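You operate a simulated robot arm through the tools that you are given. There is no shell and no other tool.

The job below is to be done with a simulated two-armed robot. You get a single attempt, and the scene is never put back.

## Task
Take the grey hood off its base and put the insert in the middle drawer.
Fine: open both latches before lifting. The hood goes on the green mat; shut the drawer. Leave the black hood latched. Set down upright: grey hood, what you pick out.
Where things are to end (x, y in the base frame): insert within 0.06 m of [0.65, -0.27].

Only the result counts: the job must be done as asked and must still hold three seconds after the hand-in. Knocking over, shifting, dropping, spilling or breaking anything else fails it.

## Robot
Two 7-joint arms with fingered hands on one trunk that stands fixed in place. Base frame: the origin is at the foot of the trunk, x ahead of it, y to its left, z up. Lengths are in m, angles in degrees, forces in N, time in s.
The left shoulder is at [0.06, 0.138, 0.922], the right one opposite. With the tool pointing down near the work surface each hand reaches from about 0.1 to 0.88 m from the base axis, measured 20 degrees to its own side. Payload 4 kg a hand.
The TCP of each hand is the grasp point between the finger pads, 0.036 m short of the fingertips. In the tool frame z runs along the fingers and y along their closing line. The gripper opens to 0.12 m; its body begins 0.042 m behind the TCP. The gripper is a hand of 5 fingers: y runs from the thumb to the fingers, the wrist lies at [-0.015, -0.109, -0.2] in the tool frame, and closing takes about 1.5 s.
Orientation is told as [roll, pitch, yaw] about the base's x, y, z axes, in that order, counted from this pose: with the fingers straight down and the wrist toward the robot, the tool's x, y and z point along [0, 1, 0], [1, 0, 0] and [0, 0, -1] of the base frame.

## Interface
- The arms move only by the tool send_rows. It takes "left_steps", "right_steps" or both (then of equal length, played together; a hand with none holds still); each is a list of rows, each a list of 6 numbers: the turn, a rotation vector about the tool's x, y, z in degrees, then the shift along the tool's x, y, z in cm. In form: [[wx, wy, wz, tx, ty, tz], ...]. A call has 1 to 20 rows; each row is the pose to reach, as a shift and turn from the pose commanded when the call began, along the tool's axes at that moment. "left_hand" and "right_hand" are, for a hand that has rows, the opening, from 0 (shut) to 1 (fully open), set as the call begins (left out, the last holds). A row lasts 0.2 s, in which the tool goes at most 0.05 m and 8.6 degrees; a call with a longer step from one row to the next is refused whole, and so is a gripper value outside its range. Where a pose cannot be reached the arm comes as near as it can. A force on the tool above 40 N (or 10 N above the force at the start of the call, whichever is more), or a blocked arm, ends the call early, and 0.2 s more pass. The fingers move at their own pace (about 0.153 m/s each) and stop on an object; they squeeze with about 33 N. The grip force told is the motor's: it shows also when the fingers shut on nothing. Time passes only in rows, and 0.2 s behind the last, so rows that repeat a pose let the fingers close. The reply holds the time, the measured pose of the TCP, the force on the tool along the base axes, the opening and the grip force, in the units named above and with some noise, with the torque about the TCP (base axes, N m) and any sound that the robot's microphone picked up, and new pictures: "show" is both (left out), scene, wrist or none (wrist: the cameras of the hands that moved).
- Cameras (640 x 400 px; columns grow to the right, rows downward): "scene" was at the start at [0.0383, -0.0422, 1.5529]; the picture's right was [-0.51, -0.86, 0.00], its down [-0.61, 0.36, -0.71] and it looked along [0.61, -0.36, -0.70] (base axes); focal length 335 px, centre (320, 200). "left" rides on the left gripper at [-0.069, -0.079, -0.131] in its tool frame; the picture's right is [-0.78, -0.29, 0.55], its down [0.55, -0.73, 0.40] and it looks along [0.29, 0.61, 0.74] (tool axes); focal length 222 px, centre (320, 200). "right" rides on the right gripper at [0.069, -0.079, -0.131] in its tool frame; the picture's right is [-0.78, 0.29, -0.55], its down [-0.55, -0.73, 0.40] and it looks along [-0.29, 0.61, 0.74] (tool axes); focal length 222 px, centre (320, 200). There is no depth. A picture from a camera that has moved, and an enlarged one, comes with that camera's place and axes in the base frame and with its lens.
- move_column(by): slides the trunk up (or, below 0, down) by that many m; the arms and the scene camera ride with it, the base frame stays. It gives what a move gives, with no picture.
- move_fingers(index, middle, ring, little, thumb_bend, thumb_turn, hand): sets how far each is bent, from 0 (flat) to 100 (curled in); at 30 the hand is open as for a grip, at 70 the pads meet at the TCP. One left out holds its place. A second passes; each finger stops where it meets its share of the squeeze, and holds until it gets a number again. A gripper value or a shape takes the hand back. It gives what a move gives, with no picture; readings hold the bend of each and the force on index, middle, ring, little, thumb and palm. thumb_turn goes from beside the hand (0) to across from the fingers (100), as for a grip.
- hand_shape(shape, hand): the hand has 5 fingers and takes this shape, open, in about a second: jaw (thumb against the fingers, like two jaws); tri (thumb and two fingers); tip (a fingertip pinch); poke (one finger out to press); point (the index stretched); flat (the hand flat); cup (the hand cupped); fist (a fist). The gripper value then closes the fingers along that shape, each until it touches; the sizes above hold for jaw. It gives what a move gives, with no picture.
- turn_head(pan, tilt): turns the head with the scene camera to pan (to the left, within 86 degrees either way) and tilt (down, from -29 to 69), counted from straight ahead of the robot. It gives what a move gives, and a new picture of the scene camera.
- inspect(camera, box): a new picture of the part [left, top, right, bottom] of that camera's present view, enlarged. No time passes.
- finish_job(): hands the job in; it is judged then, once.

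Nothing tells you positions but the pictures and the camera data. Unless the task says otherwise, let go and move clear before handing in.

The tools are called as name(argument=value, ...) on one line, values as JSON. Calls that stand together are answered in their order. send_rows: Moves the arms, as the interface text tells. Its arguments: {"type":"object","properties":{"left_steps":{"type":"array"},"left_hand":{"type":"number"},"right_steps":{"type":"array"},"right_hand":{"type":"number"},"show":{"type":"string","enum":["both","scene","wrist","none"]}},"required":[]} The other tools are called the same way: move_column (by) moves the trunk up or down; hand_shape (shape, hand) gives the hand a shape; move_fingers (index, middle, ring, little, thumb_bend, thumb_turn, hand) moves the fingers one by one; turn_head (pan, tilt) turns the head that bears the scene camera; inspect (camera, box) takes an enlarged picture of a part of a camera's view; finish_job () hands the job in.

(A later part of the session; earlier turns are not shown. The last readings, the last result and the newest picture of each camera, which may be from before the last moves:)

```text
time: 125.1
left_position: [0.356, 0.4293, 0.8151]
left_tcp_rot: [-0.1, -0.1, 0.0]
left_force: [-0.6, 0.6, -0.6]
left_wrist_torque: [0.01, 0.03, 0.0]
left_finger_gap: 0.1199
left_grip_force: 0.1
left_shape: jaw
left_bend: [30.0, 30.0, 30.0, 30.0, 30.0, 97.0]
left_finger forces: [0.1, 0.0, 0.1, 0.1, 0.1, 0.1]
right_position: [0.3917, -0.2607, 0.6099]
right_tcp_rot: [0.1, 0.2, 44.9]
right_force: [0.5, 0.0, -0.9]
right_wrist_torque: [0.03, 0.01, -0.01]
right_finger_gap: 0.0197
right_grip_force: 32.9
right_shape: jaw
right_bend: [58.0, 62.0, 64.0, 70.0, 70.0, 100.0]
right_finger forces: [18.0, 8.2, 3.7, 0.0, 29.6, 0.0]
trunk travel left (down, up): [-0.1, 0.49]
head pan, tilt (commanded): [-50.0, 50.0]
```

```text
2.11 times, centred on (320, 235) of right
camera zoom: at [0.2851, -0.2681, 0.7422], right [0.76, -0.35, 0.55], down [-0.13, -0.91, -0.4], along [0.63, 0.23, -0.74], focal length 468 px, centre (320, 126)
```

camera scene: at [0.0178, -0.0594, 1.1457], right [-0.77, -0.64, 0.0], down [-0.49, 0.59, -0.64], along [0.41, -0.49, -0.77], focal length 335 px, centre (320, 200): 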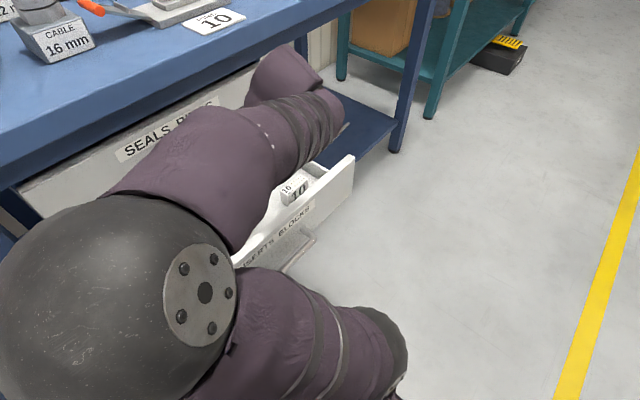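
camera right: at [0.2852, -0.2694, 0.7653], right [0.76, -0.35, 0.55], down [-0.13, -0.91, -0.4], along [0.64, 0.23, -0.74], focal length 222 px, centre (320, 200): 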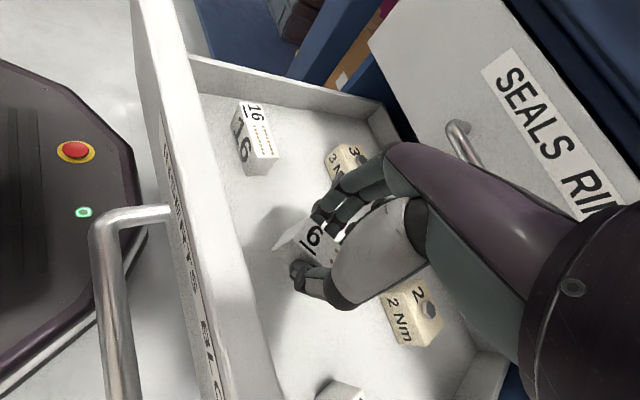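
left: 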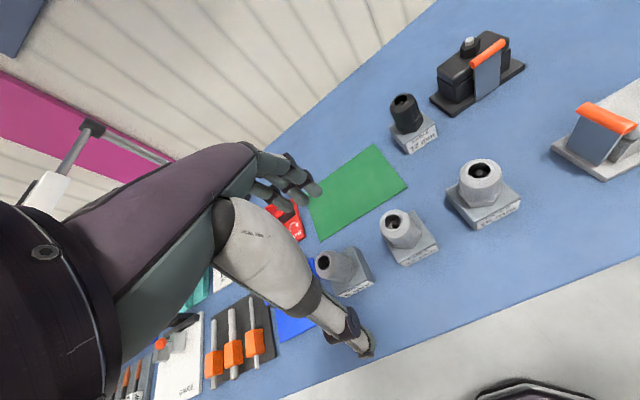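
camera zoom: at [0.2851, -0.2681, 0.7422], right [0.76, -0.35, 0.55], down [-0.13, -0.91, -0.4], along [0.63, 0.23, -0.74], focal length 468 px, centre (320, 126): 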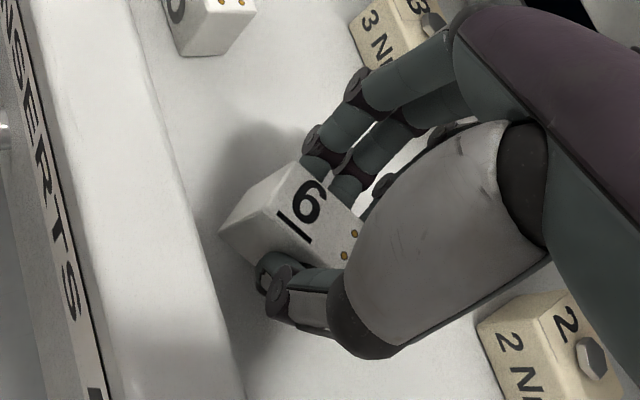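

No contact yet; another centimetre down.

send_rows(right_steps=[[0, 0, 0, 0, 0, 0.4], [0, 0, 0, 0, 0, 0.8], [0, 0, 0, 0, 0, 1.2]], show="none")

inspect(camera="right", box=[220, 140, 420, 330])

```text
time: 125.9
left_position: [0.3554, 0.4289, 0.8163]
left_tcp_rot: [0.0, 0.0, 0.0]
left_force: [0.1, 0.1, -0.3]
left_wrist_torque: [-0.02, 0.0, -0.02]
left_finger_gap: 0.1198
left_grip_force: 0.1
left_shape: jaw
left_bend: [30.0, 30.0, 30.0, 30.0, 30.0, 97.0]
left_finger forces: [0.1, 0.0, 0.1, 0.1, 0.0, 0.0]
right_position: [0.3907, -0.2606, 0.5975]
right_tcp_rot: [0.0, 0.0, 45.0]
right_force: [-0.3, -0.4, -0.2]
right_wrist_torque: [0.0, 0.05, -0.04]
right_finger_gap: 0.0198
right_grip_force: 33.5
right_shape: jaw
right_bend: [58.0, 62.0, 64.0, 70.0, 70.0, 100.0]
right_finger forces: [18.0, 7.9, 3.7, 0.0, 29.8, 0.0]
trunk travel left (down, up): [-0.1, 0.49]
head pan, tilt (commanded): [-50.0, 50.0]
```

```text
2.11 times, centred on (320, 235) of right
camera zoom: at [0.285, -0.2683, 0.7302], right [0.76, -0.35, 0.55], down [-0.13, -0.91, -0.4], along [0.64, 0.23, -0.74], focal length 468 px, centre (320, 126)
```

zoom: 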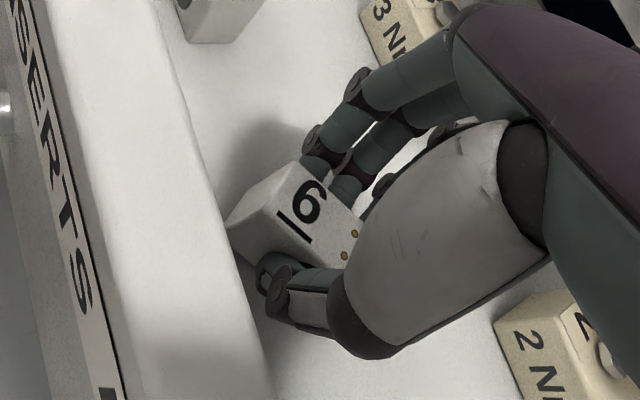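

Nearly there by the shadow. Another small step down.

send_rows(right_steps=[[0, 0, 0, 0, 0, 0.3], [0, 0, 0, 0, 0, 0.6], [0, 0, 0, 0, 0, 0.9]], show="none")

inspect(camera="right", box=[220, 140, 420, 330])

```text
time: 126.7
left_position: [0.3554, 0.43, 0.8164]
left_tcp_rot: [0.0, -0.1, 0.0]
left_force: [0.0, 0.3, 0.7]
left_wrist_torque: [0.01, 0.01, 0.04]
left_finger_gap: 0.1197
left_grip_force: 0.0
left_shape: jaw
left_bend: [30.0, 30.0, 30.0, 30.0, 30.0, 97.0]
left_finger forces: [0.0, 0.0, 0.1, 0.0, 0.0, 0.1]
right_position: [0.3908, -0.2605, 0.5932]
right_tcp_rot: [-0.1, -0.1, 45.0]
right_force: [0.0, -0.4, 35.6]
right_wrist_torque: [-0.04, -0.04, 0.04]
right_finger_gap: 0.0228
right_grip_force: 33.0
right_shape: jaw
right_bend: [58.0, 62.0, 64.0, 70.0, 70.0, 100.0]
right_finger forces: [21.3, 11.0, 4.6, 0.0, 37.2, 0.0]
trunk travel left (down, up): [-0.1, 0.49]
head pan, tilt (commanded): [-50.0, 50.0]
```

```text
2.11 times, centred on (320, 235) of right
camera zoom: at [0.2851, -0.2679, 0.7237], right [0.76, -0.35, 0.55], down [-0.13, -0.91, -0.4], along [0.64, 0.23, -0.73], focal length 468 px, centre (320, 126)
```

zoom: 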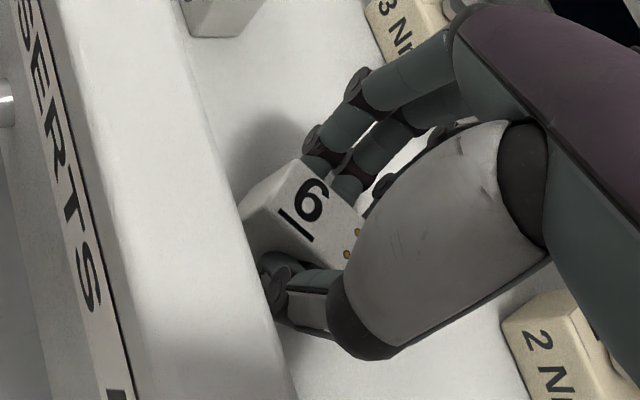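

The insert touches the drawer floor (35 N). I'll relieve the pressure and then open the hand gently.

send_rows(right_steps=[[0, 0, 0, 0, 0, -0.3], [0, 0, 0, 0, 0, -0.55], [0, 0, 0, 0, 0, -0.55]], show="none")

inspect(camera="right", box=[220, 140, 420, 330])

```text
time: 127.5
left_position: [0.356, 0.4283, 0.8157]
left_tcp_rot: [0.0, 0.0, 0.1]
left_force: [0.6, 0.5, -0.6]
left_wrist_torque: [0.0, -0.01, 0.0]
left_finger_gap: 0.1198
left_grip_force: 0.1
left_shape: jaw
left_bend: [30.0, 30.0, 30.0, 30.0, 30.0, 97.0]
left_finger forces: [0.0, 0.0, 0.0, 0.1, 0.1, 0.0]
right_position: [0.39, -0.2603, 0.5943]
right_tcp_rot: [0.3, 0.1, 45.1]
right_force: [-0.8, -2.1, 7.7]
right_wrist_torque: [-0.06, -0.06, 0.0]
right_finger_gap: 0.0215
right_grip_force: 32.6
right_shape: jaw
right_bend: [58.0, 62.0, 64.0, 70.0, 70.0, 100.0]
right_finger forces: [19.3, 9.0, 3.5, 0.1, 33.1, 0.1]
trunk travel left (down, up): [-0.1, 0.49]
head pan, tilt (commanded): [-50.0, 50.0]
```

```text
2.11 times, centred on (320, 235) of right
camera zoom: at [0.2847, -0.268, 0.7258], right [0.76, -0.35, 0.55], down [-0.13, -0.91, -0.4], along [0.63, 0.23, -0.74], focal length 468 px, centre (320, 126)
```

zoom: 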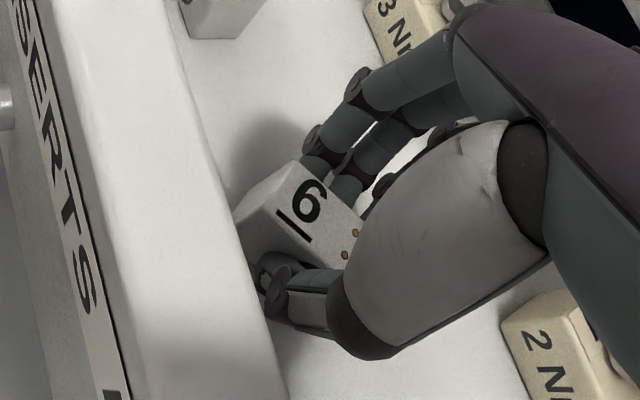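

Light contact now (8 N). Opening the hand to release the insert.

send_rows(right_steps=[[0, 0, 0, 0, 0, 0], [0, 0, 0, 0, 0, 0], [0, 0, 0, 0, 0, 0], [0, 0, 0, 0, 0, 0]], right_hand=0.5, show="none")

inspect(camera="right", box=[220, 140, 420, 330])

```text
time: 128.5
left_position: [0.3554, 0.4282, 0.8169]
left_tcp_rot: [0.0, 0.0, 0.0]
left_force: [-0.4, 0.1, -0.8]
left_wrist_torque: [0.0, -0.04, 0.02]
left_finger_gap: 0.1198
left_grip_force: 0.1
left_shape: jaw
left_bend: [30.0, 30.0, 30.0, 30.0, 30.0, 97.0]
left_finger forces: [0.1, 0.1, 0.1, 0.0, 0.0, 0.1]
right_position: [0.3907, -0.2605, 0.5941]
right_tcp_rot: [0.0, 0.0, 45.0]
right_force: [-0.7, -0.3, 0.3]
right_wrist_torque: [-0.03, 0.0, 0.0]
right_finger_gap: 0.0598
right_grip_force: 0.1
right_shape: jaw
right_bend: [42.0, 46.0, 44.0, 69.0, 56.0, 100.0]
right_finger forces: [0.1, 0.1, 0.1, 0.0, 0.1, 0.0]
trunk travel left (down, up): [-0.1, 0.49]
head pan, tilt (commanded): [-50.0, 50.0]
```

```text
2.11 times, centred on (320, 235) of right
camera zoom: at [0.2852, -0.2681, 0.7263], right [0.76, -0.35, 0.55], down [-0.13, -0.91, -0.4], along [0.64, 0.23, -0.74], focal length 468 px, centre (320, 126)
```

zoom: 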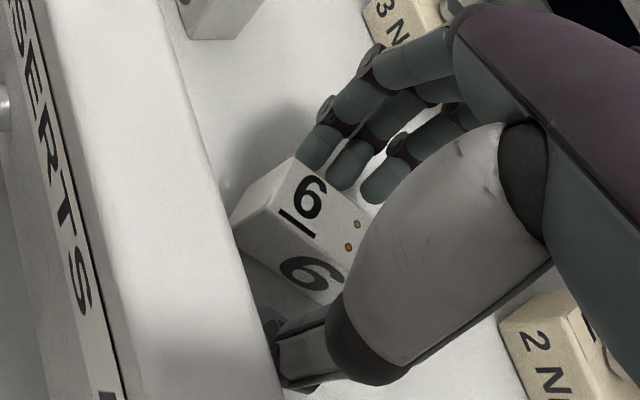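

The insert is released and standing. I'll raise the hand slowly straight up.

send_rows(right_steps=[[0, 0, 0, 0, 0, -0.8], [0, 0, 0, 0, 0, -1.6], [0, 0, 0, 0, 0, -2.6], [0, 0, 0, 0, 0, -4], [0, 0, 0, 0, 0, -6], [0, 0, 0, 0, 0, -8], [0, 0, 0, 0, 0, -10.4]], show="wrist")

```text
time: 130.1
left_position: [0.3553, 0.4289, 0.8166]
left_tcp_rot: [0.1, 0.0, 0.0]
left_force: [-0.3, -0.1, -0.2]
left_wrist_torque: [0.01, 0.03, -0.03]
left_finger_gap: 0.1197
left_grip_force: 0.0
left_shape: jaw
left_bend: [30.0, 30.0, 30.0, 30.0, 30.0, 97.0]
left_finger forces: [0.1, 0.0, 0.0, 0.0, 0.0, 0.0]
right_position: [0.3918, -0.2615, 0.6974]
right_tcp_rot: [0.0, 0.0, 45.0]
right_force: [0.8, -0.2, 1.0]
right_wrist_torque: [0.03, -0.03, -0.02]
right_finger_gap: 0.0599
right_grip_force: 0.0
right_shape: jaw
right_bend: [42.0, 46.0, 44.0, 69.0, 56.0, 100.0]
right_finger forces: [0.0, 0.0, 0.1, 0.0, 0.0, 0.1]
trunk travel left (down, up): [-0.1, 0.49]
head pan, tilt (commanded): [-50.0, 50.0]
camera right: at [0.2854, -0.2683, 0.8296], right [0.76, -0.35, 0.55], down [-0.13, -0.91, -0.4], along [0.64, 0.23, -0.74], focal length 222 px, centre (320, 200)
```

right: 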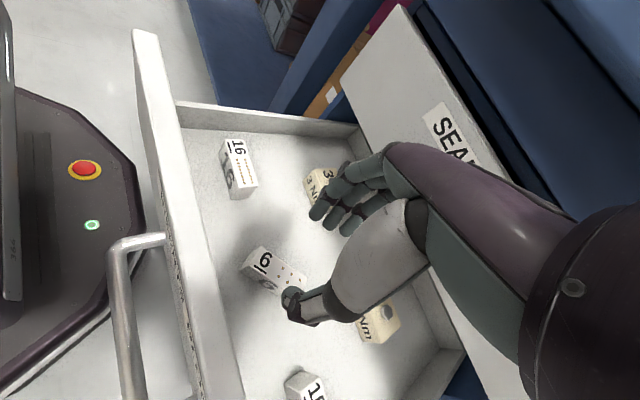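

The insert stands upright in the drawer at about [0.395, -0.265], which gives [0.647, -0.265] once shut. Next I'll raise the trunk a little, take the hand back over the drawer front to its right part (clear of the handles), and push it shut from the front.

move_column(by=0.12)

inspect(camera="right", box=[100, 80, 420, 400])

```text
time: 131.6
left_position: [0.3567, 0.4291, 0.9356]
left_tcp_rot: [0.1, -0.1, 0.0]
left_force: [-0.3, 0.2, 0.3]
left_wrist_torque: [0.0, 0.0, -0.02]
left_finger_gap: 0.1195
left_grip_force: 0.1
left_shape: jaw
left_bend: [30.0, 30.0, 30.0, 30.0, 30.0, 97.0]
left_finger forces: [0.0, 0.1, 0.0, 0.0, 0.0, 0.0]
right_position: [0.3903, -0.2608, 0.8166]
right_tcp_rot: [-0.1, -0.1, 45.0]
right_force: [0.0, 0.0, -0.2]
right_wrist_torque: [-0.01, 0.0, -0.01]
right_finger_gap: 0.0596
right_grip_force: 0.0
right_shape: jaw
right_bend: [42.0, 46.0, 44.0, 69.0, 56.0, 100.0]
right_finger forces: [0.0, 0.2, 0.1, 0.0, 0.0, 0.0]
trunk travel left (down, up): [-0.22, 0.37]
head pan, tilt (commanded): [-50.0, 50.0]
```

```text
1.25 times, centred on (260, 240) of right
camera zoom: at [0.2855, -0.2683, 0.9494], right [0.76, -0.35, 0.55], down [-0.13, -0.91, -0.4], along [0.64, 0.23, -0.74], focal length 278 px, centre (395, 150)
```

zoom: 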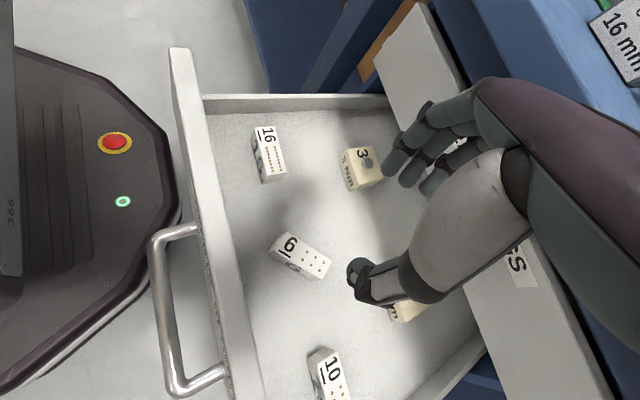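

Good view: the 6 insert stands between the 16 and the 10. I'll close the hand and take it back to the front-right of the drawer at zero yaw.

send_rows(right_steps=[[0, 0, 5.6, -0.3, -3.05, 0], [0, 0, 11.2, -0.6, -6.1, 0], [0, 0, 16.8, -0.9, -9.15, 0], [0, 0, 22.5, -1.2, -12.2, 0], [0, 0, 28.1, -1.5, -15.25, 0], [0, 0, 33.7, -1.8, -18.3, 0], [0, 0, 39.3, -2.1, -21.3, 0], [0, 0, 45, -2.5, -24.4, 0], [0, 0, 45, -2.5, -24.4, 0]], right_hand=0, show="both")

```text
time: 133.6
left_position: [0.3561, 0.4291, 0.936]
left_tcp_rot: [-0.1, 0.0, 0.0]
left_force: [-0.4, -0.1, 0.2]
left_wrist_torque: [0.0, 0.03, -0.01]
left_finger_gap: 0.1199
left_grip_force: 0.1
left_shape: jaw
left_bend: [30.0, 30.0, 30.0, 30.0, 30.0, 97.0]
left_finger forces: [0.1, 0.0, 0.0, 0.0, 0.0, 0.0]
right_position: [0.2394, -0.4571, 0.8106]
right_tcp_rot: [0.1, 0.1, 0.0]
right_force: [-0.2, -1.2, 0.0]
right_wrist_torque: [0.03, -0.02, 0.03]
right_finger_gap: 0.0
right_grip_force: 32.9
right_shape: jaw
right_bend: [70.0, 70.0, 70.0, 66.0, 70.0, 100.0]
right_finger forces: [0.1, 0.0, 0.0, 0.0, 0.0, 0.0]
right hand out of reach, approached as far as the arm can: row 5, 6, 7, 8, 9
trunk travel left (down, up): [-0.22, 0.37]
head pan, tilt (commanded): [-50.0, 50.0]
camera scene: at [0.0177, -0.0597, 1.2657], right [-0.77, -0.64, 0.0], down [-0.49, 0.59, -0.64], along [0.41, -0.49, -0.77], focal length 335 px, centre (320, 200)
camera right: at [0.1603, -0.3881, 0.9431], right [0.29, -0.79, 0.55], down [-0.73, -0.55, -0.4], along [0.61, -0.29, -0.74], focal length 222 px, centre (320, 200)
```

scene: 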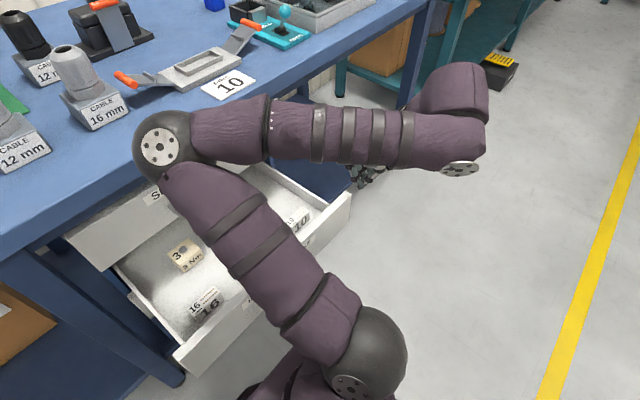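
right: 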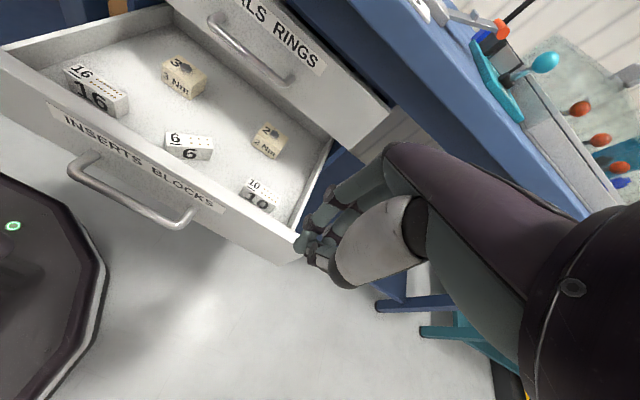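

The elbow has swung forward near the bench edge in this posture, so I won't lower the trunk here. I'll raise the trunk back to its start height, then repeat the earlier descent that brought the elbow out to the right.

move_column(by=0.28)

turn_head(pan=-60, tilt=45)

```text
time: 136.4
left_position: [0.3551, 0.4289, 1.2156]
left_tcp_rot: [0.0, -0.1, 0.1]
left_force: [-0.2, 0.1, 0.1]
left_wrist_torque: [0.0, 0.0, 0.01]
left_finger_gap: 0.1198
left_grip_force: 0.1
left_shape: jaw
left_bend: [30.0, 30.0, 30.0, 30.0, 30.0, 97.0]
left_finger forces: [0.0, 0.1, 0.0, 0.0, 0.0, 0.1]
right_position: [0.2404, -0.4568, 1.0902]
right_tcp_rot: [0.1, 0.0, -0.1]
right_force: [0.2, 0.3, -0.3]
right_wrist_torque: [-0.01, -0.03, -0.03]
right_finger_gap: 0.0
right_grip_force: 33.1
right_shape: jaw
right_bend: [70.0, 70.0, 70.0, 66.0, 70.0, 100.0]
right_finger forces: [0.0, 0.0, 0.1, 0.1, 0.0, 0.0]
trunk travel left (down, up): [-0.5, 0.09]
head pan, tilt (commanded): [-50.0, 50.0]
```

```text
time: 137.1
left_position: [0.3563, 0.429, 1.2153]
left_tcp_rot: [0.1, -0.1, 0.0]
left_force: [0.5, 0.4, 0.5]
left_wrist_torque: [-0.01, 0.0, 0.02]
left_finger_gap: 0.1196
left_grip_force: 0.0
left_shape: jaw
left_bend: [30.0, 30.0, 30.0, 30.0, 30.0, 97.0]
left_finger forces: [0.1, 0.0, 0.0, 0.1, 0.1, 0.0]
right_position: [0.2403, -0.4566, 1.0901]
right_tcp_rot: [0.0, -0.1, 0.0]
right_force: [-0.2, -0.7, 0.1]
right_wrist_torque: [0.01, -0.02, -0.01]
right_finger_gap: 0.0
right_grip_force: 33.0
right_shape: jaw
right_bend: [70.0, 70.0, 70.0, 66.0, 70.0, 100.0]
right_finger forces: [0.0, 0.0, 0.1, 0.0, 0.0, 0.0]
trunk travel left (down, up): [-0.5, 0.09]
head pan, tilt (commanded): [-60.0, 45.0]
camera scene: at [0.009, -0.0709, 1.5526], right [-0.87, -0.5, 0.0], down [-0.35, 0.61, -0.71], along [0.35, -0.61, -0.71], focal length 335 px, centre (320, 200)
```

scene: 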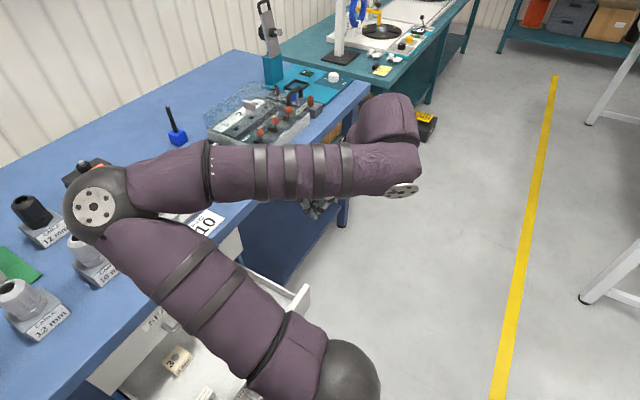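

The elbow is now forward over the bench edge. The way that worked before was extending toward the mat and retreating back-right, so I'll repeat that well above everything: first forward and up.

send_rows(right_steps=[[0, 0, 0, 0, 2, -4], [0, 0, 0, 0.5, 5, -7], [0, 0, 0, 1, 9, -10], [0, 0, 0, 1.5, 13, -11], [0, 0, 0, 2, 17, -11], [0, 0, 0, 2.5, 21, -11], [0, 0, 0, 3, 25, -11], [0, 0, 0, 4, 29, -11], [0, 0, 0, 5, 33, -11], [0, 0, 0, 6, 37, -11], [0, 0, 0, 7, 40, -11]], show="scene")

```text
refused: row 3 steps farther than a row can; nothing moved
```

send_rows(right_steps=[[0, 0, 0, 0, 2, -4], [0, 0, 0, 0.5, 5, -7], [0, 0, 0, 1, 8.5, -9.5], [0, 0, 0, 1.5, 12.5, -11], [0, 0, 0, 2, 16.5, -11], [0, 0, 0, 2.5, 20.5, -11], [0, 0, 0, 3, 24.5, -11], [0, 0, 0, 4, 28.5, -11], [0, 0, 0, 5, 32.5, -11], [0, 0, 0, 6, 36.5, -11], [0, 0, 0, 7, 40, -11]], show="scene")

```text
time: 139.5
left_position: [0.3562, 0.428, 1.2148]
left_tcp_rot: [0.0, 0.0, 0.1]
left_force: [0.8, -0.4, 0.2]
left_wrist_torque: [0.0, 0.03, 0.01]
left_finger_gap: 0.12
left_grip_force: 0.1
left_shape: jaw
left_bend: [30.0, 30.0, 30.0, 30.0, 30.0, 97.0]
left_finger forces: [0.0, 0.0, 0.1, 0.0, 0.0, 0.1]
right_position: [0.6387, -0.3888, 1.2015]
right_tcp_rot: [0.0, 0.0, 0.1]
right_force: [-0.4, -0.4, -0.4]
right_wrist_torque: [0.03, 0.04, 0.01]
right_finger_gap: 0.0001
right_grip_force: 33.1
right_shape: jaw
right_bend: [70.0, 70.0, 70.0, 66.0, 70.0, 100.0]
right_finger forces: [0.0, 0.1, 0.0, 0.1, 0.1, 0.0]
right hand out of reach, approached as far as the arm can: row 1, 2, 3
trunk travel left (down, up): [-0.5, 0.09]
head pan, tilt (commanded): [-60.0, 45.0]
camera scene: at [0.0096, -0.0709, 1.5526], right [-0.87, -0.5, 0.0], down [-0.35, 0.61, -0.71], along [0.35, -0.61, -0.71], focal length 335 px, centre (320, 200)
```

scene: 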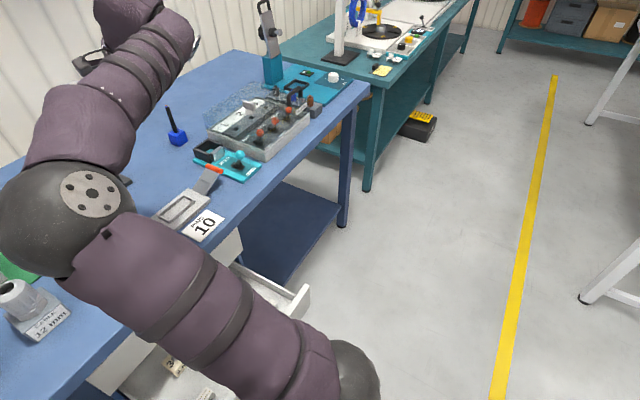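

Now extend toward the mat, high above it.

send_rows(right_steps=[[0, 0, 0, 3.5, 1.8, 0.5], [0, 0, 0, 7, 3.6, 1], [0, 0, 0, 10.5, 5.4, 1.5], [0, 0, 0, 14, 7.2, 2], [0, 0, 0, 17.5, 9, 2.5], [0, 0, 0, 21, 10.8, 3], [0, 0, 0, 24.5, 12.6, 3.5], [0, 0, 0, 28, 14.4, 4], [0, 0, 0, 31, 16, 5], [0, 0, 0, 34, 18, 5]], show="scene")

turn_head(pan=-20, tilt=45)

```text
time: 141.7
left_position: [0.3571, 0.4282, 1.2146]
left_tcp_rot: [0.0, 0.1, 0.1]
left_force: [0.8, -0.5, 1.1]
left_wrist_torque: [0.0, 0.0, 0.02]
left_finger_gap: 0.1199
left_grip_force: 0.1
left_shape: jaw
left_bend: [30.0, 30.0, 30.0, 30.0, 30.0, 97.0]
left_finger forces: [0.0, 0.0, 0.0, 0.1, 0.1, 0.0]
right_position: [0.8205, -0.0496, 1.1513]
right_tcp_rot: [0.0, 0.1, -0.1]
right_force: [0.0, -0.5, 0.0]
right_wrist_torque: [-0.01, -0.01, -0.02]
right_finger_gap: 0.0
right_grip_force: 33.0
right_shape: jaw
right_bend: [70.0, 70.0, 70.0, 66.0, 70.0, 100.0]
right_finger forces: [0.0, 0.0, 0.0, 0.0, 0.0, 0.1]
trunk travel left (down, up): [-0.5, 0.09]
head pan, tilt (commanded): [-60.0, 45.0]
camera scene: at [0.0103, -0.0718, 1.5525], right [-0.87, -0.5, 0.0], down [-0.35, 0.61, -0.71], along [0.35, -0.61, -0.71], focal length 335 px, centre (320, 200)
```

scene: 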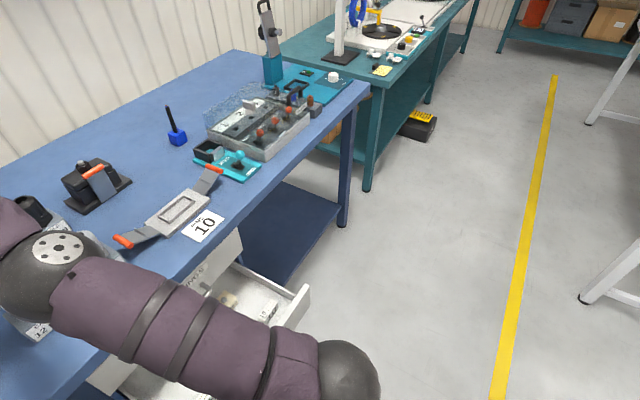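

```text
time: 142.8
left_position: [0.3552, 0.4294, 1.2156]
left_tcp_rot: [0.0, 0.0, -0.1]
left_force: [-0.4, 0.1, -1.0]
left_wrist_torque: [-0.01, 0.04, 0.0]
left_finger_gap: 0.1195
left_grip_force: 0.0
left_shape: jaw
left_bend: [30.0, 30.0, 30.0, 30.0, 30.0, 97.0]
left_finger forces: [0.1, 0.0, 0.0, 0.0, 0.0, 0.1]
right_position: [0.8193, -0.0481, 1.1534]
right_tcp_rot: [0.1, 0.0, 0.1]
right_force: [0.5, -0.3, 0.9]
right_wrist_torque: [0.0, 0.03, 0.01]
right_finger_gap: 0.0
right_grip_force: 33.0
right_shape: jaw
right_bend: [70.0, 70.0, 70.0, 66.0, 70.0, 100.0]
right_finger forces: [0.0, 0.0, 0.0, 0.0, 0.0, 0.1]
trunk travel left (down, up): [-0.5, 0.09]
head pan, tilt (commanded): [-20.0, 45.0]
camera scene: at [0.0448, -0.0283, 1.5526], right [-0.34, -0.94, 0.0], down [-0.66, 0.24, -0.71], along [0.66, -0.24, -0.71], focal length 335 px, centre (320, 200)
```

scene: 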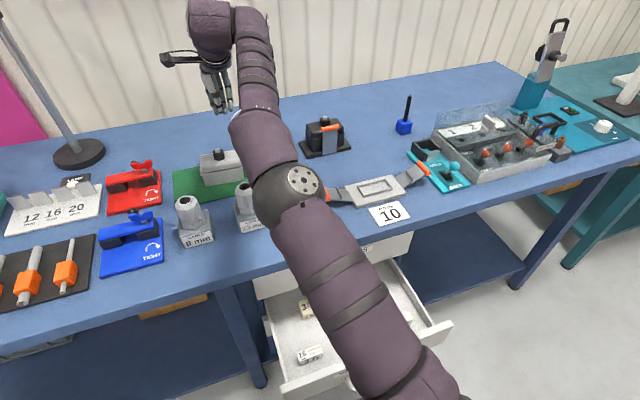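

The elbow hangs below the shoulder–wrist line here, as wanted. I'll retreat back-right along the earlier route.

send_rows(right_steps=[[0, 0, 0, -1.9, -3, -0.5], [0, 0, 0, -3.8, -6, -1], [0, 0, 0, -5.7, -9, -1.5], [0, 0, 0, -7.7, -12, -2], [0, 0, 0, -10.7, -15, -2.5], [0, 0, 0, -13.7, -18, -3], [0, 0, 0, -16.7, -21, -4], [0, 0, 0, -19.7, -24, -5], [0, 0, 0, -22.7, -27, -5], [0, 0, 0, -25.7, -30, -5], [0, 0, 0, -28.7, -33, -5], [0, 0, 0, -31.7, -36, -5], [0, 0, 0, -34.7, -39, -5], [0, 0, 0, -38, -42, -5]], show="scene")

```text
time: 145.8
left_position: [0.3549, 0.4283, 1.2168]
left_tcp_rot: [0.0, -0.1, 0.0]
left_force: [0.1, 0.7, 0.3]
left_wrist_torque: [0.01, 0.02, -0.03]
left_finger_gap: 0.1199
left_grip_force: 0.1
left_shape: jaw
left_bend: [30.0, 30.0, 30.0, 30.0, 30.0, 97.0]
left_finger forces: [0.0, 0.0, 0.0, 0.1, 0.0, 0.0]
right_position: [0.3982, -0.4297, 1.2004]
right_tcp_rot: [0.1, 0.1, 0.1]
right_force: [-0.3, -1.1, 0.4]
right_wrist_torque: [-0.02, 0.04, 0.0]
right_finger_gap: 0.0
right_grip_force: 32.3
right_shape: jaw
right_bend: [70.0, 70.0, 70.0, 66.0, 70.0, 100.0]
right_finger forces: [0.0, 0.1, 0.0, 0.1, 0.0, 0.0]
trunk travel left (down, up): [-0.5, 0.09]
head pan, tilt (commanded): [-20.0, 45.0]
camera scene: at [0.0444, -0.0292, 1.5526], right [-0.34, -0.94, 0.0], down [-0.66, 0.24, -0.71], along [0.66, -0.24, -0.71], focal length 335 px, centre (320, 200)
```

scene: 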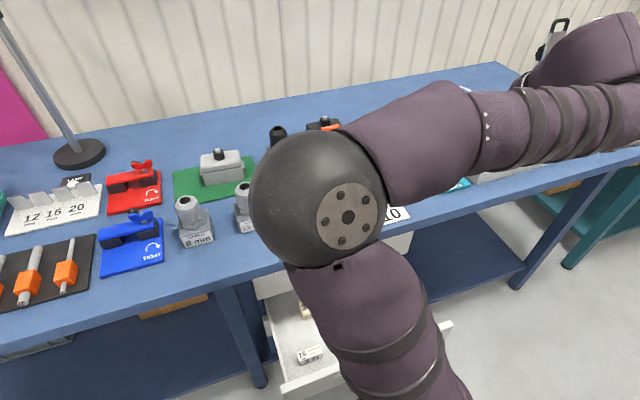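

The elbow is still on the inner side. I'll drag it outward by taking the hand well to the right (y -0.66), away from the drawer, and look.

send_rows(right_steps=[[0, 0, 0, -3.3, -2.1, 0.7], [0, 0, 0, -6.6, -4.2, 1.4], [0, 0, 0, -9.9, -6.3, 2.1], [0, 0, 0, -13.2, -8.4, 2.8], [0, 0, 0, -16.5, -10.5, 3.5], [0, 0, 0, -19.8, -12.6, 4.2], [0, 0, 0, -23, -14.8, 5]], show="none")

turn_head(pan=-70, tilt=45)

```text
time: 147.4
left_position: [0.3552, 0.4284, 1.2157]
left_tcp_rot: [0.0, 0.0, 0.0]
left_force: [0.0, 0.7, 0.0]
left_wrist_torque: [0.04, -0.03, -0.03]
left_finger_gap: 0.1198
left_grip_force: 0.1
left_shape: jaw
left_bend: [30.0, 30.0, 30.0, 30.0, 30.0, 97.0]
left_finger forces: [0.1, 0.0, 0.1, 0.0, 0.0, 0.0]
right_position: [0.2514, -0.6574, 1.1507]
right_tcp_rot: [0.1, -0.2, 0.1]
right_force: [-0.1, -0.1, -0.4]
right_wrist_torque: [0.03, 0.01, -0.05]
right_finger_gap: 0.0001
right_grip_force: 32.7
right_shape: jaw
right_bend: [70.0, 70.0, 70.0, 66.0, 70.0, 100.0]
right_finger forces: [0.1, 0.1, 0.1, 0.0, 0.0, 0.0]
trunk travel left (down, up): [-0.5, 0.09]
head pan, tilt (commanded): [-20.0, 45.0]
```

```text
time: 148.6
left_position: [0.356, 0.4276, 1.2152]
left_tcp_rot: [0.0, 0.0, 0.1]
left_force: [0.1, 0.6, -0.5]
left_wrist_torque: [0.02, -0.01, 0.01]
left_finger_gap: 0.1199
left_grip_force: 0.1
left_shape: jaw
left_bend: [30.0, 30.0, 30.0, 30.0, 30.0, 97.0]
left_finger forces: [0.1, 0.1, 0.0, 0.0, 0.1, 0.0]
right_position: [0.2527, -0.6573, 1.152]
right_tcp_rot: [0.1, 0.1, -0.1]
right_force: [0.0, 0.0, -0.5]
right_wrist_torque: [-0.02, 0.03, 0.01]
right_finger_gap: 0.0002
right_grip_force: 33.3
right_shape: jaw
right_bend: [70.0, 70.0, 70.0, 66.0, 70.0, 100.0]
right_finger forces: [0.0, 0.0, 0.0, 0.0, 0.0, 0.0]
trunk travel left (down, up): [-0.5, 0.09]
head pan, tilt (commanded): [-70.0, 45.0]
camera scene: at [-0.0039, -0.077, 1.5526], right [-0.94, -0.34, 0.0], down [-0.24, 0.66, -0.71], along [0.24, -0.66, -0.71], focal length 335 px, centre (320, 200)
```

scene: 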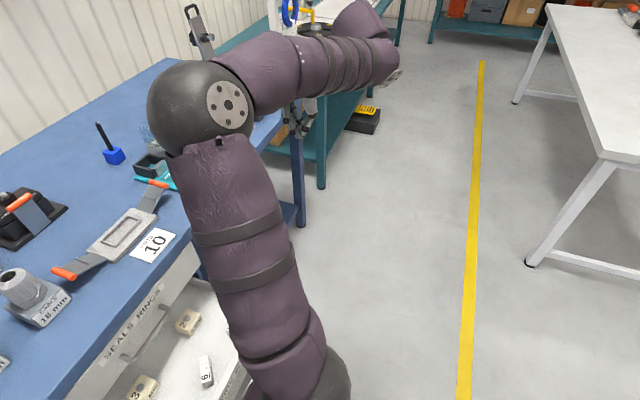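

The hand is well right of the drawer, elbow in front. I'll lower the hand here in free space and see where the elbow goes.

send_rows(right_steps=[[0, 0, 0, 0, 0.5, 4], [0, 0, 0, 0, 1, 8], [0, 0, 0, 0, 1.5, 12], [0, 0, 0, 0, 2, 16], [0, 0, 0, 0, 2.5, 20], [0, 0, 0, 0, 3, 24]], show="scene")

```text
time: 150.0
left_position: [0.3562, 0.4278, 1.2147]
left_tcp_rot: [-0.1, 0.0, -0.1]
left_force: [0.4, -0.3, 0.1]
left_wrist_torque: [-0.02, 0.01, 0.01]
left_finger_gap: 0.1198
left_grip_force: 0.1
left_shape: jaw
left_bend: [30.0, 30.0, 30.0, 30.0, 30.0, 97.0]
left_finger forces: [0.0, 0.0, 0.0, 0.0, 0.0, 0.0]
right_position: [0.2851, -0.6569, 0.9106]
right_tcp_rot: [0.1, 0.0, 0.0]
right_force: [1.0, -0.8, -0.1]
right_wrist_torque: [0.02, -0.01, 0.02]
right_finger_gap: 0.0
right_grip_force: 33.0
right_shape: jaw
right_bend: [70.0, 70.0, 70.0, 66.0, 70.0, 100.0]
right_finger forces: [0.0, 0.1, 0.0, 0.0, 0.0, 0.1]
trunk travel left (down, up): [-0.5, 0.09]
head pan, tilt (commanded): [-70.0, 45.0]
camera scene: at [-0.0036, -0.0776, 1.5526], right [-0.94, -0.34, 0.0], down [-0.24, 0.66, -0.71], along [0.24, -0.66, -0.71], focal length 335 px, centre (320, 200)
```

scene: 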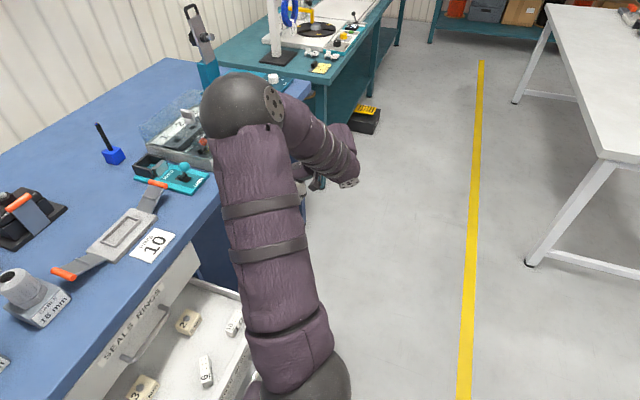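

The arm follows well in this posture. I'll go on down beside the drawer, then in front of its right part.

send_rows(right_steps=[[0, 0, 0, 0, -0.7, 4], [0, 0, 0, 0, -1.4, 8], [0, 0, 0, 0, -2.1, 12], [0, 0, 0, 0, -2.8, 16], [0, 0, 0, 0, -3.5, 20], [0, 0, 0, 0, -4.5, 24], [0, 0, 0, 0, -5.5, 28], [0, 0, 0, 0, -7, 31]], show="both")

```text
time: 151.8
left_position: [0.3559, 0.4288, 1.2159]
left_tcp_rot: [0.0, -0.1, 0.0]
left_force: [0.1, -0.4, -0.2]
left_wrist_torque: [0.01, 0.02, 0.02]
left_finger_gap: 0.1198
left_grip_force: 0.1
left_shape: jaw
left_bend: [30.0, 30.0, 30.0, 30.0, 30.0, 97.0]
left_finger forces: [0.0, 0.0, 0.0, 0.1, 0.1, 0.0]
right_position: [0.2123, -0.6556, 0.6021]
right_tcp_rot: [0.1, -0.1, 0.0]
right_force: [0.2, 0.8, 0.8]
right_wrist_torque: [-0.02, 0.02, 0.03]
right_finger_gap: 0.0
right_grip_force: 33.0
right_shape: jaw
right_bend: [70.0, 70.0, 70.0, 66.0, 70.0, 100.0]
right_finger forces: [0.0, 0.0, 0.1, 0.0, 0.0, 0.0]
trunk travel left (down, up): [-0.5, 0.09]
head pan, tilt (commanded): [-70.0, 45.0]
camera scene: at [-0.0041, -0.0774, 1.5526], right [-0.94, -0.34, 0.0], down [-0.24, 0.66, -0.71], along [0.24, -0.66, -0.71], focal length 335 px, centre (320, 200)
camera right: at [0.1323, -0.5874, 0.7341], right [0.29, -0.79, 0.55], down [-0.73, -0.55, -0.4], along [0.61, -0.29, -0.74], focal length 222 px, centre (320, 200)
```

scene: 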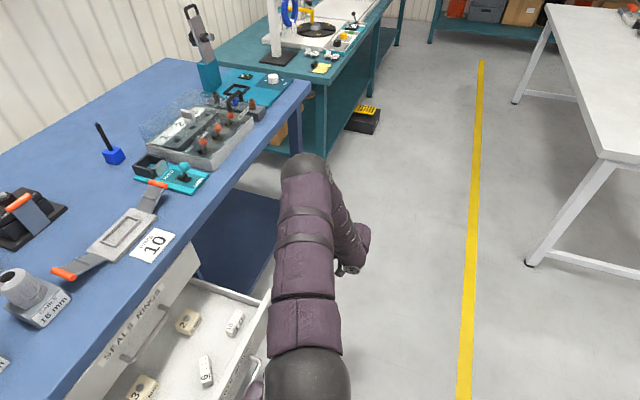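
right: 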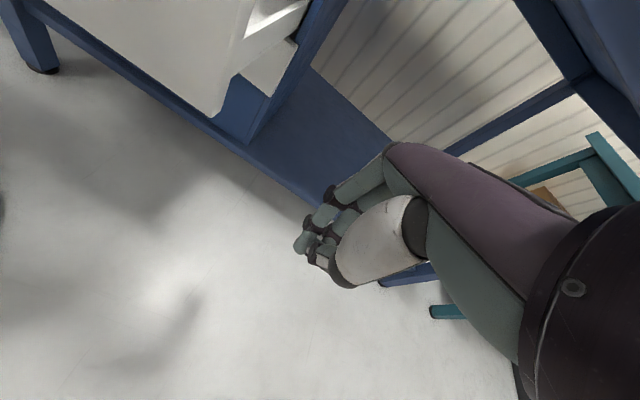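

The hand is low, right of the drawer, closed. I'll slide it left to y -0.45, just in front of the drawer's right part.

send_rows(right_steps=[[0, 0, 0, 4, 0, 0.3], [0, 0, 0, 8, 0, 0.6], [0, 0, 0, 12, 0, 1], [0, 0, 0, 16, 0, 1], [0, 0, 0, 20, 0, 1], [0, 0, 0, 20, 0, 1]], show="both")

turn_head(pan=-50, tilt=58)

```text
time: 153.2
left_position: [0.3564, 0.4291, 1.2159]
left_tcp_rot: [-0.1, 0.0, 0.0]
left_force: [-0.1, 0.2, -0.2]
left_wrist_torque: [0.0, 0.0, -0.03]
left_finger_gap: 0.1196
left_grip_force: 0.0
left_shape: jaw
left_bend: [30.0, 30.0, 30.0, 30.0, 30.0, 97.0]
left_finger forces: [0.0, 0.0, 0.1, 0.0, 0.1, 0.0]
right_position: [0.212, -0.4547, 0.5913]
right_tcp_rot: [0.2, 0.0, 0.0]
right_force: [0.6, -0.2, -0.6]
right_wrist_torque: [0.02, -0.02, 0.02]
right_finger_gap: 0.0002
right_grip_force: 33.4
right_shape: jaw
right_bend: [70.0, 70.0, 70.0, 66.0, 70.0, 100.0]
right_finger forces: [0.0, 0.1, 0.0, 0.0, 0.1, 0.0]
trunk travel left (down, up): [-0.5, 0.09]
head pan, tilt (commanded): [-70.0, 45.0]
camera scene: at [-0.004, -0.0771, 1.5526], right [-0.94, -0.34, 0.0], down [-0.24, 0.66, -0.71], along [0.24, -0.66, -0.71], focal length 335 px, centre (320, 200)
camera right: at [0.1322, -0.3866, 0.7233], right [0.29, -0.79, 0.55], down [-0.73, -0.55, -0.4], along [0.61, -0.28, -0.74], focal length 222 px, centre (320, 200)
```

scene: 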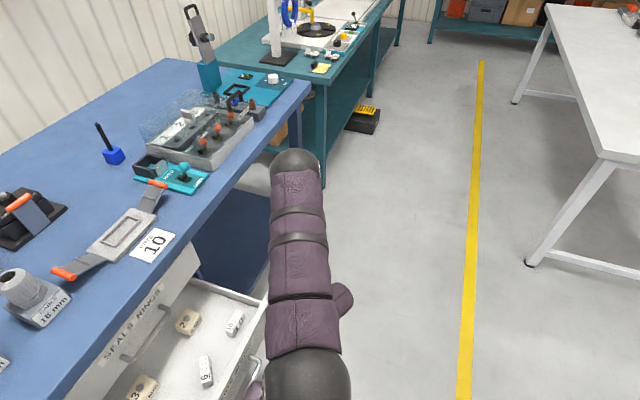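
right: 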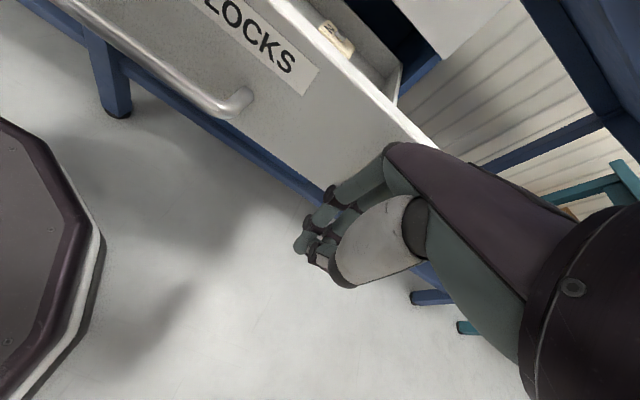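

```text
time: 154.0
left_position: [0.3563, 0.4301, 1.2149]
left_tcp_rot: [0.0, 0.1, -0.1]
left_force: [0.3, 0.2, -0.5]
left_wrist_torque: [0.0, 0.01, 0.0]
left_finger_gap: 0.1196
left_grip_force: 0.1
left_shape: jaw
left_bend: [30.0, 30.0, 30.0, 30.0, 30.0, 97.0]
left_finger forces: [0.0, 0.0, 0.0, 0.1, 0.0, 0.0]
right_position: [0.2126, -0.4548, 0.5906]
right_tcp_rot: [0.1, 0.0, -0.1]
right_force: [0.2, -0.4, 0.6]
right_wrist_torque: [-0.01, 0.01, 0.02]
right_finger_gap: 0.0
right_grip_force: 33.1
right_shape: jaw
right_bend: [70.0, 70.0, 70.0, 66.0, 70.0, 100.0]
right_finger forces: [0.0, 0.0, 0.1, 0.1, 0.0, 0.0]
trunk travel left (down, up): [-0.5, 0.09]
head pan, tilt (commanded): [-50.0, 58.0]
camera scene: at [0.0125, -0.0534, 1.5355], right [-0.77, -0.64, 0.0], down [-0.54, 0.65, -0.53], along [0.34, -0.41, -0.85], focal length 335 px, centre (320, 200)
```

scene: 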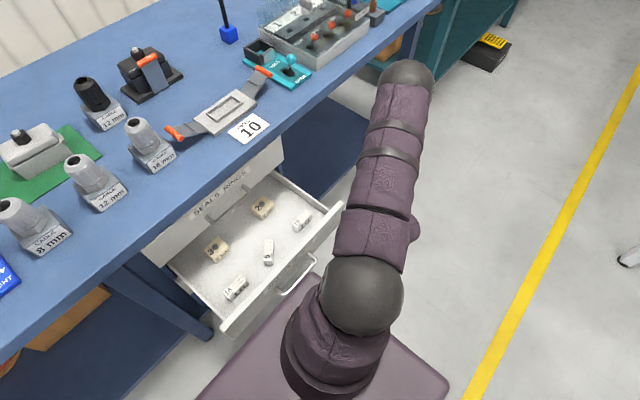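

The hand is in front of the drawer's right part. I'll shift slightly left and push forward gently until it touches.

send_rows(right_steps=[[0, 0, 0, 2, 0, 0], [0, 0, 0, 2, 1, 0], [0, 0, 0, 2, 2, 0], [0, 0, 0, 2, 3, 0], [0, 0, 0, 2, 4, 0], [0, 0, 0, 2, 5, 0]], show="both")

inspect(camera="right", box=[200, 60, 480, 330])

```text
time: 155.4
left_position: [0.3565, 0.4279, 1.2158]
left_tcp_rot: [0.0, 0.1, 0.0]
left_force: [0.3, 0.6, 0.2]
left_wrist_torque: [-0.03, -0.01, 0.02]
left_finger_gap: 0.12
left_grip_force: 0.1
left_shape: jaw
left_bend: [30.0, 30.0, 30.0, 30.0, 30.0, 97.0]
left_finger forces: [0.0, 0.1, 0.0, 0.0, 0.0, 0.0]
right_position: [0.2636, -0.4362, 0.5907]
right_tcp_rot: [0.1, -0.1, 0.1]
right_force: [0.2, -0.2, -1.1]
right_wrist_torque: [0.01, -0.01, 0.02]
right_finger_gap: 0.0
right_grip_force: 32.6
right_shape: jaw
right_bend: [70.0, 70.0, 70.0, 66.0, 70.0, 100.0]
right_finger forces: [0.0, 0.1, 0.0, 0.1, 0.0, 0.0]
trunk travel left (down, up): [-0.5, 0.09]
head pan, tilt (commanded): [-50.0, 58.0]
camera scene: at [0.0129, -0.0533, 1.5355], right [-0.77, -0.64, 0.0], down [-0.55, 0.65, -0.53], along [0.34, -0.41, -0.85], focal length 335 px, centre (320, 200)
camera right: at [0.1838, -0.3677, 0.723], right [0.29, -0.79, 0.55], down [-0.73, -0.55, -0.4], along [0.61, -0.28, -0.74], focal length 222 px, centre (320, 200)
```

scene: 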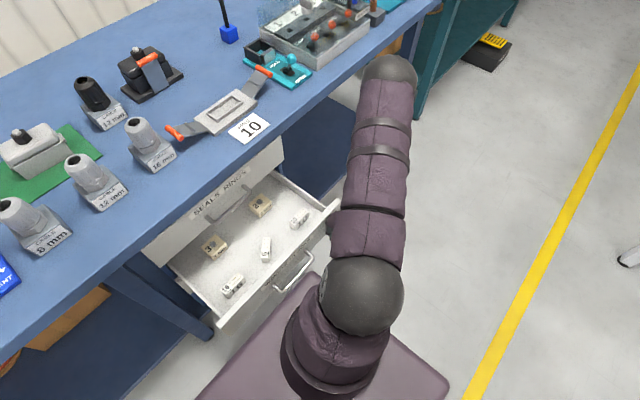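
right: 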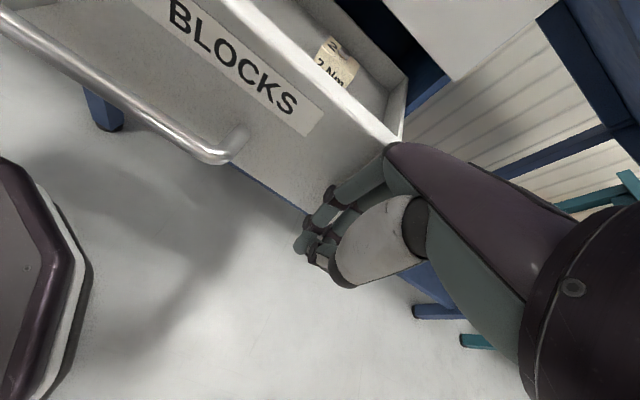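

```text
1.48 times, centred on (340, 195) of right
camera zoom: at [0.1838, -0.3677, 0.723], right [0.29, -0.79, 0.55], down [-0.73, -0.55, -0.4], along [0.61, -0.28, -0.74], focal length 329 px, centre (290, 207)
```

zoom: 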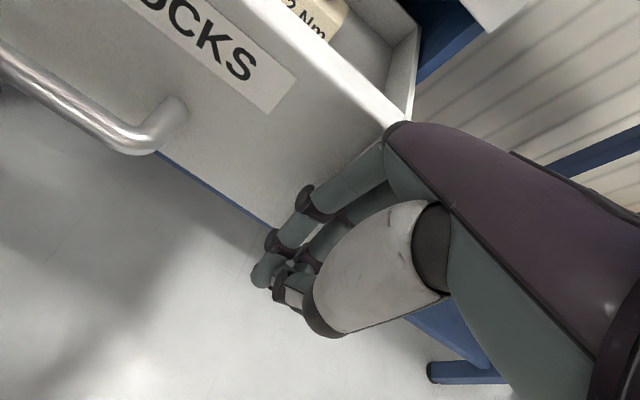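

The drawer starts to move with almost no force; the knuckles touch near the panel's top edge. I'll back off slightly, lower by 3 cm for a firmer contact, and push on.

send_rows(right_steps=[[0, 0, 0, 0, -1.5, 0], [0, 0, 0, 0, -1.5, 1.5], [0, 0, 0, 0, -1.5, 3], [0, 0, 0, 0, -0.5, 3], [0, 0, 0, 0, 0.5, 3], [0, 0, 0, 0, 1.5, 3], [0, 0, 0, 0, 2.5, 3], [0, 0, 0, 0, 3.5, 3], [0, 0, 0, 0, 4.5, 3], [0, 0, 0, 0, 5.5, 3]], show="both")

inspect(camera="scene", box=[130, 130, 360, 350])

```text
time: 157.6
left_position: [0.3561, 0.4288, 1.2164]
left_tcp_rot: [0.0, 0.0, 0.0]
left_force: [0.3, -0.1, 0.7]
left_wrist_torque: [0.01, 0.0, 0.01]
left_finger_gap: 0.1197
left_grip_force: 0.0
left_shape: jaw
left_bend: [30.0, 30.0, 30.0, 30.0, 30.0, 97.0]
left_finger forces: [0.1, 0.0, 0.0, 0.0, 0.0, 0.0]
right_position: [0.3177, -0.4351, 0.5612]
right_tcp_rot: [0.2, 0.0, 0.1]
right_force: [-0.3, 0.8, 0.5]
right_wrist_torque: [-0.01, 0.01, -0.02]
right_finger_gap: 0.0002
right_grip_force: 32.2
right_shape: jaw
right_bend: [70.0, 70.0, 70.0, 66.0, 70.0, 100.0]
right_finger forces: [0.0, 0.1, 0.0, 0.0, 0.0, 0.0]
trunk travel left (down, up): [-0.5, 0.09]
head pan, tilt (commanded): [-50.0, 58.0]
camera scene: at [0.0128, -0.0533, 1.5355], right [-0.77, -0.64, 0.0], down [-0.55, 0.65, -0.53], along [0.34, -0.41, -0.85], focal length 335 px, centre (320, 200)
camera right: at [0.2382, -0.3672, 0.6934], right [0.29, -0.79, 0.55], down [-0.73, -0.55, -0.4], along [0.61, -0.28, -0.74], focal length 222 px, centre (320, 200)
```

scene: 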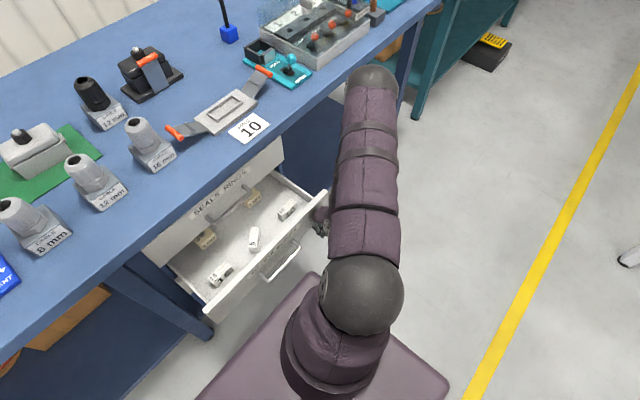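
right: 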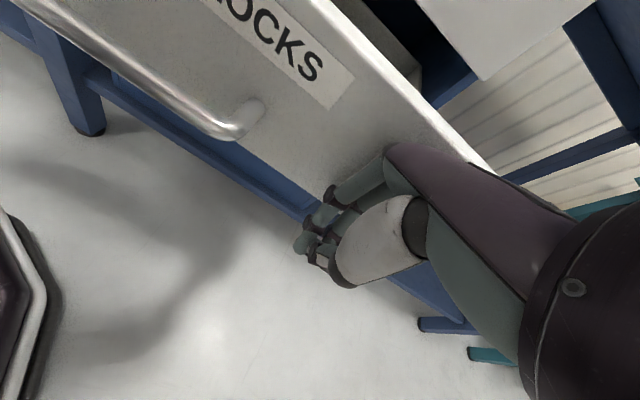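

```text
1.82 times, centred on (245, 240) of scene
camera zoom: at [0.0128, -0.0533, 1.5355], right [-0.77, -0.64, 0.0], down [-0.55, 0.65, -0.53], along [0.34, -0.41, -0.85], focal length 609 px, centre (456, 127)
```

zoom: 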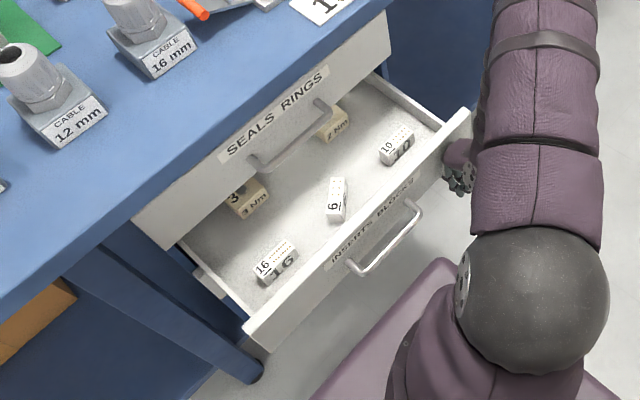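

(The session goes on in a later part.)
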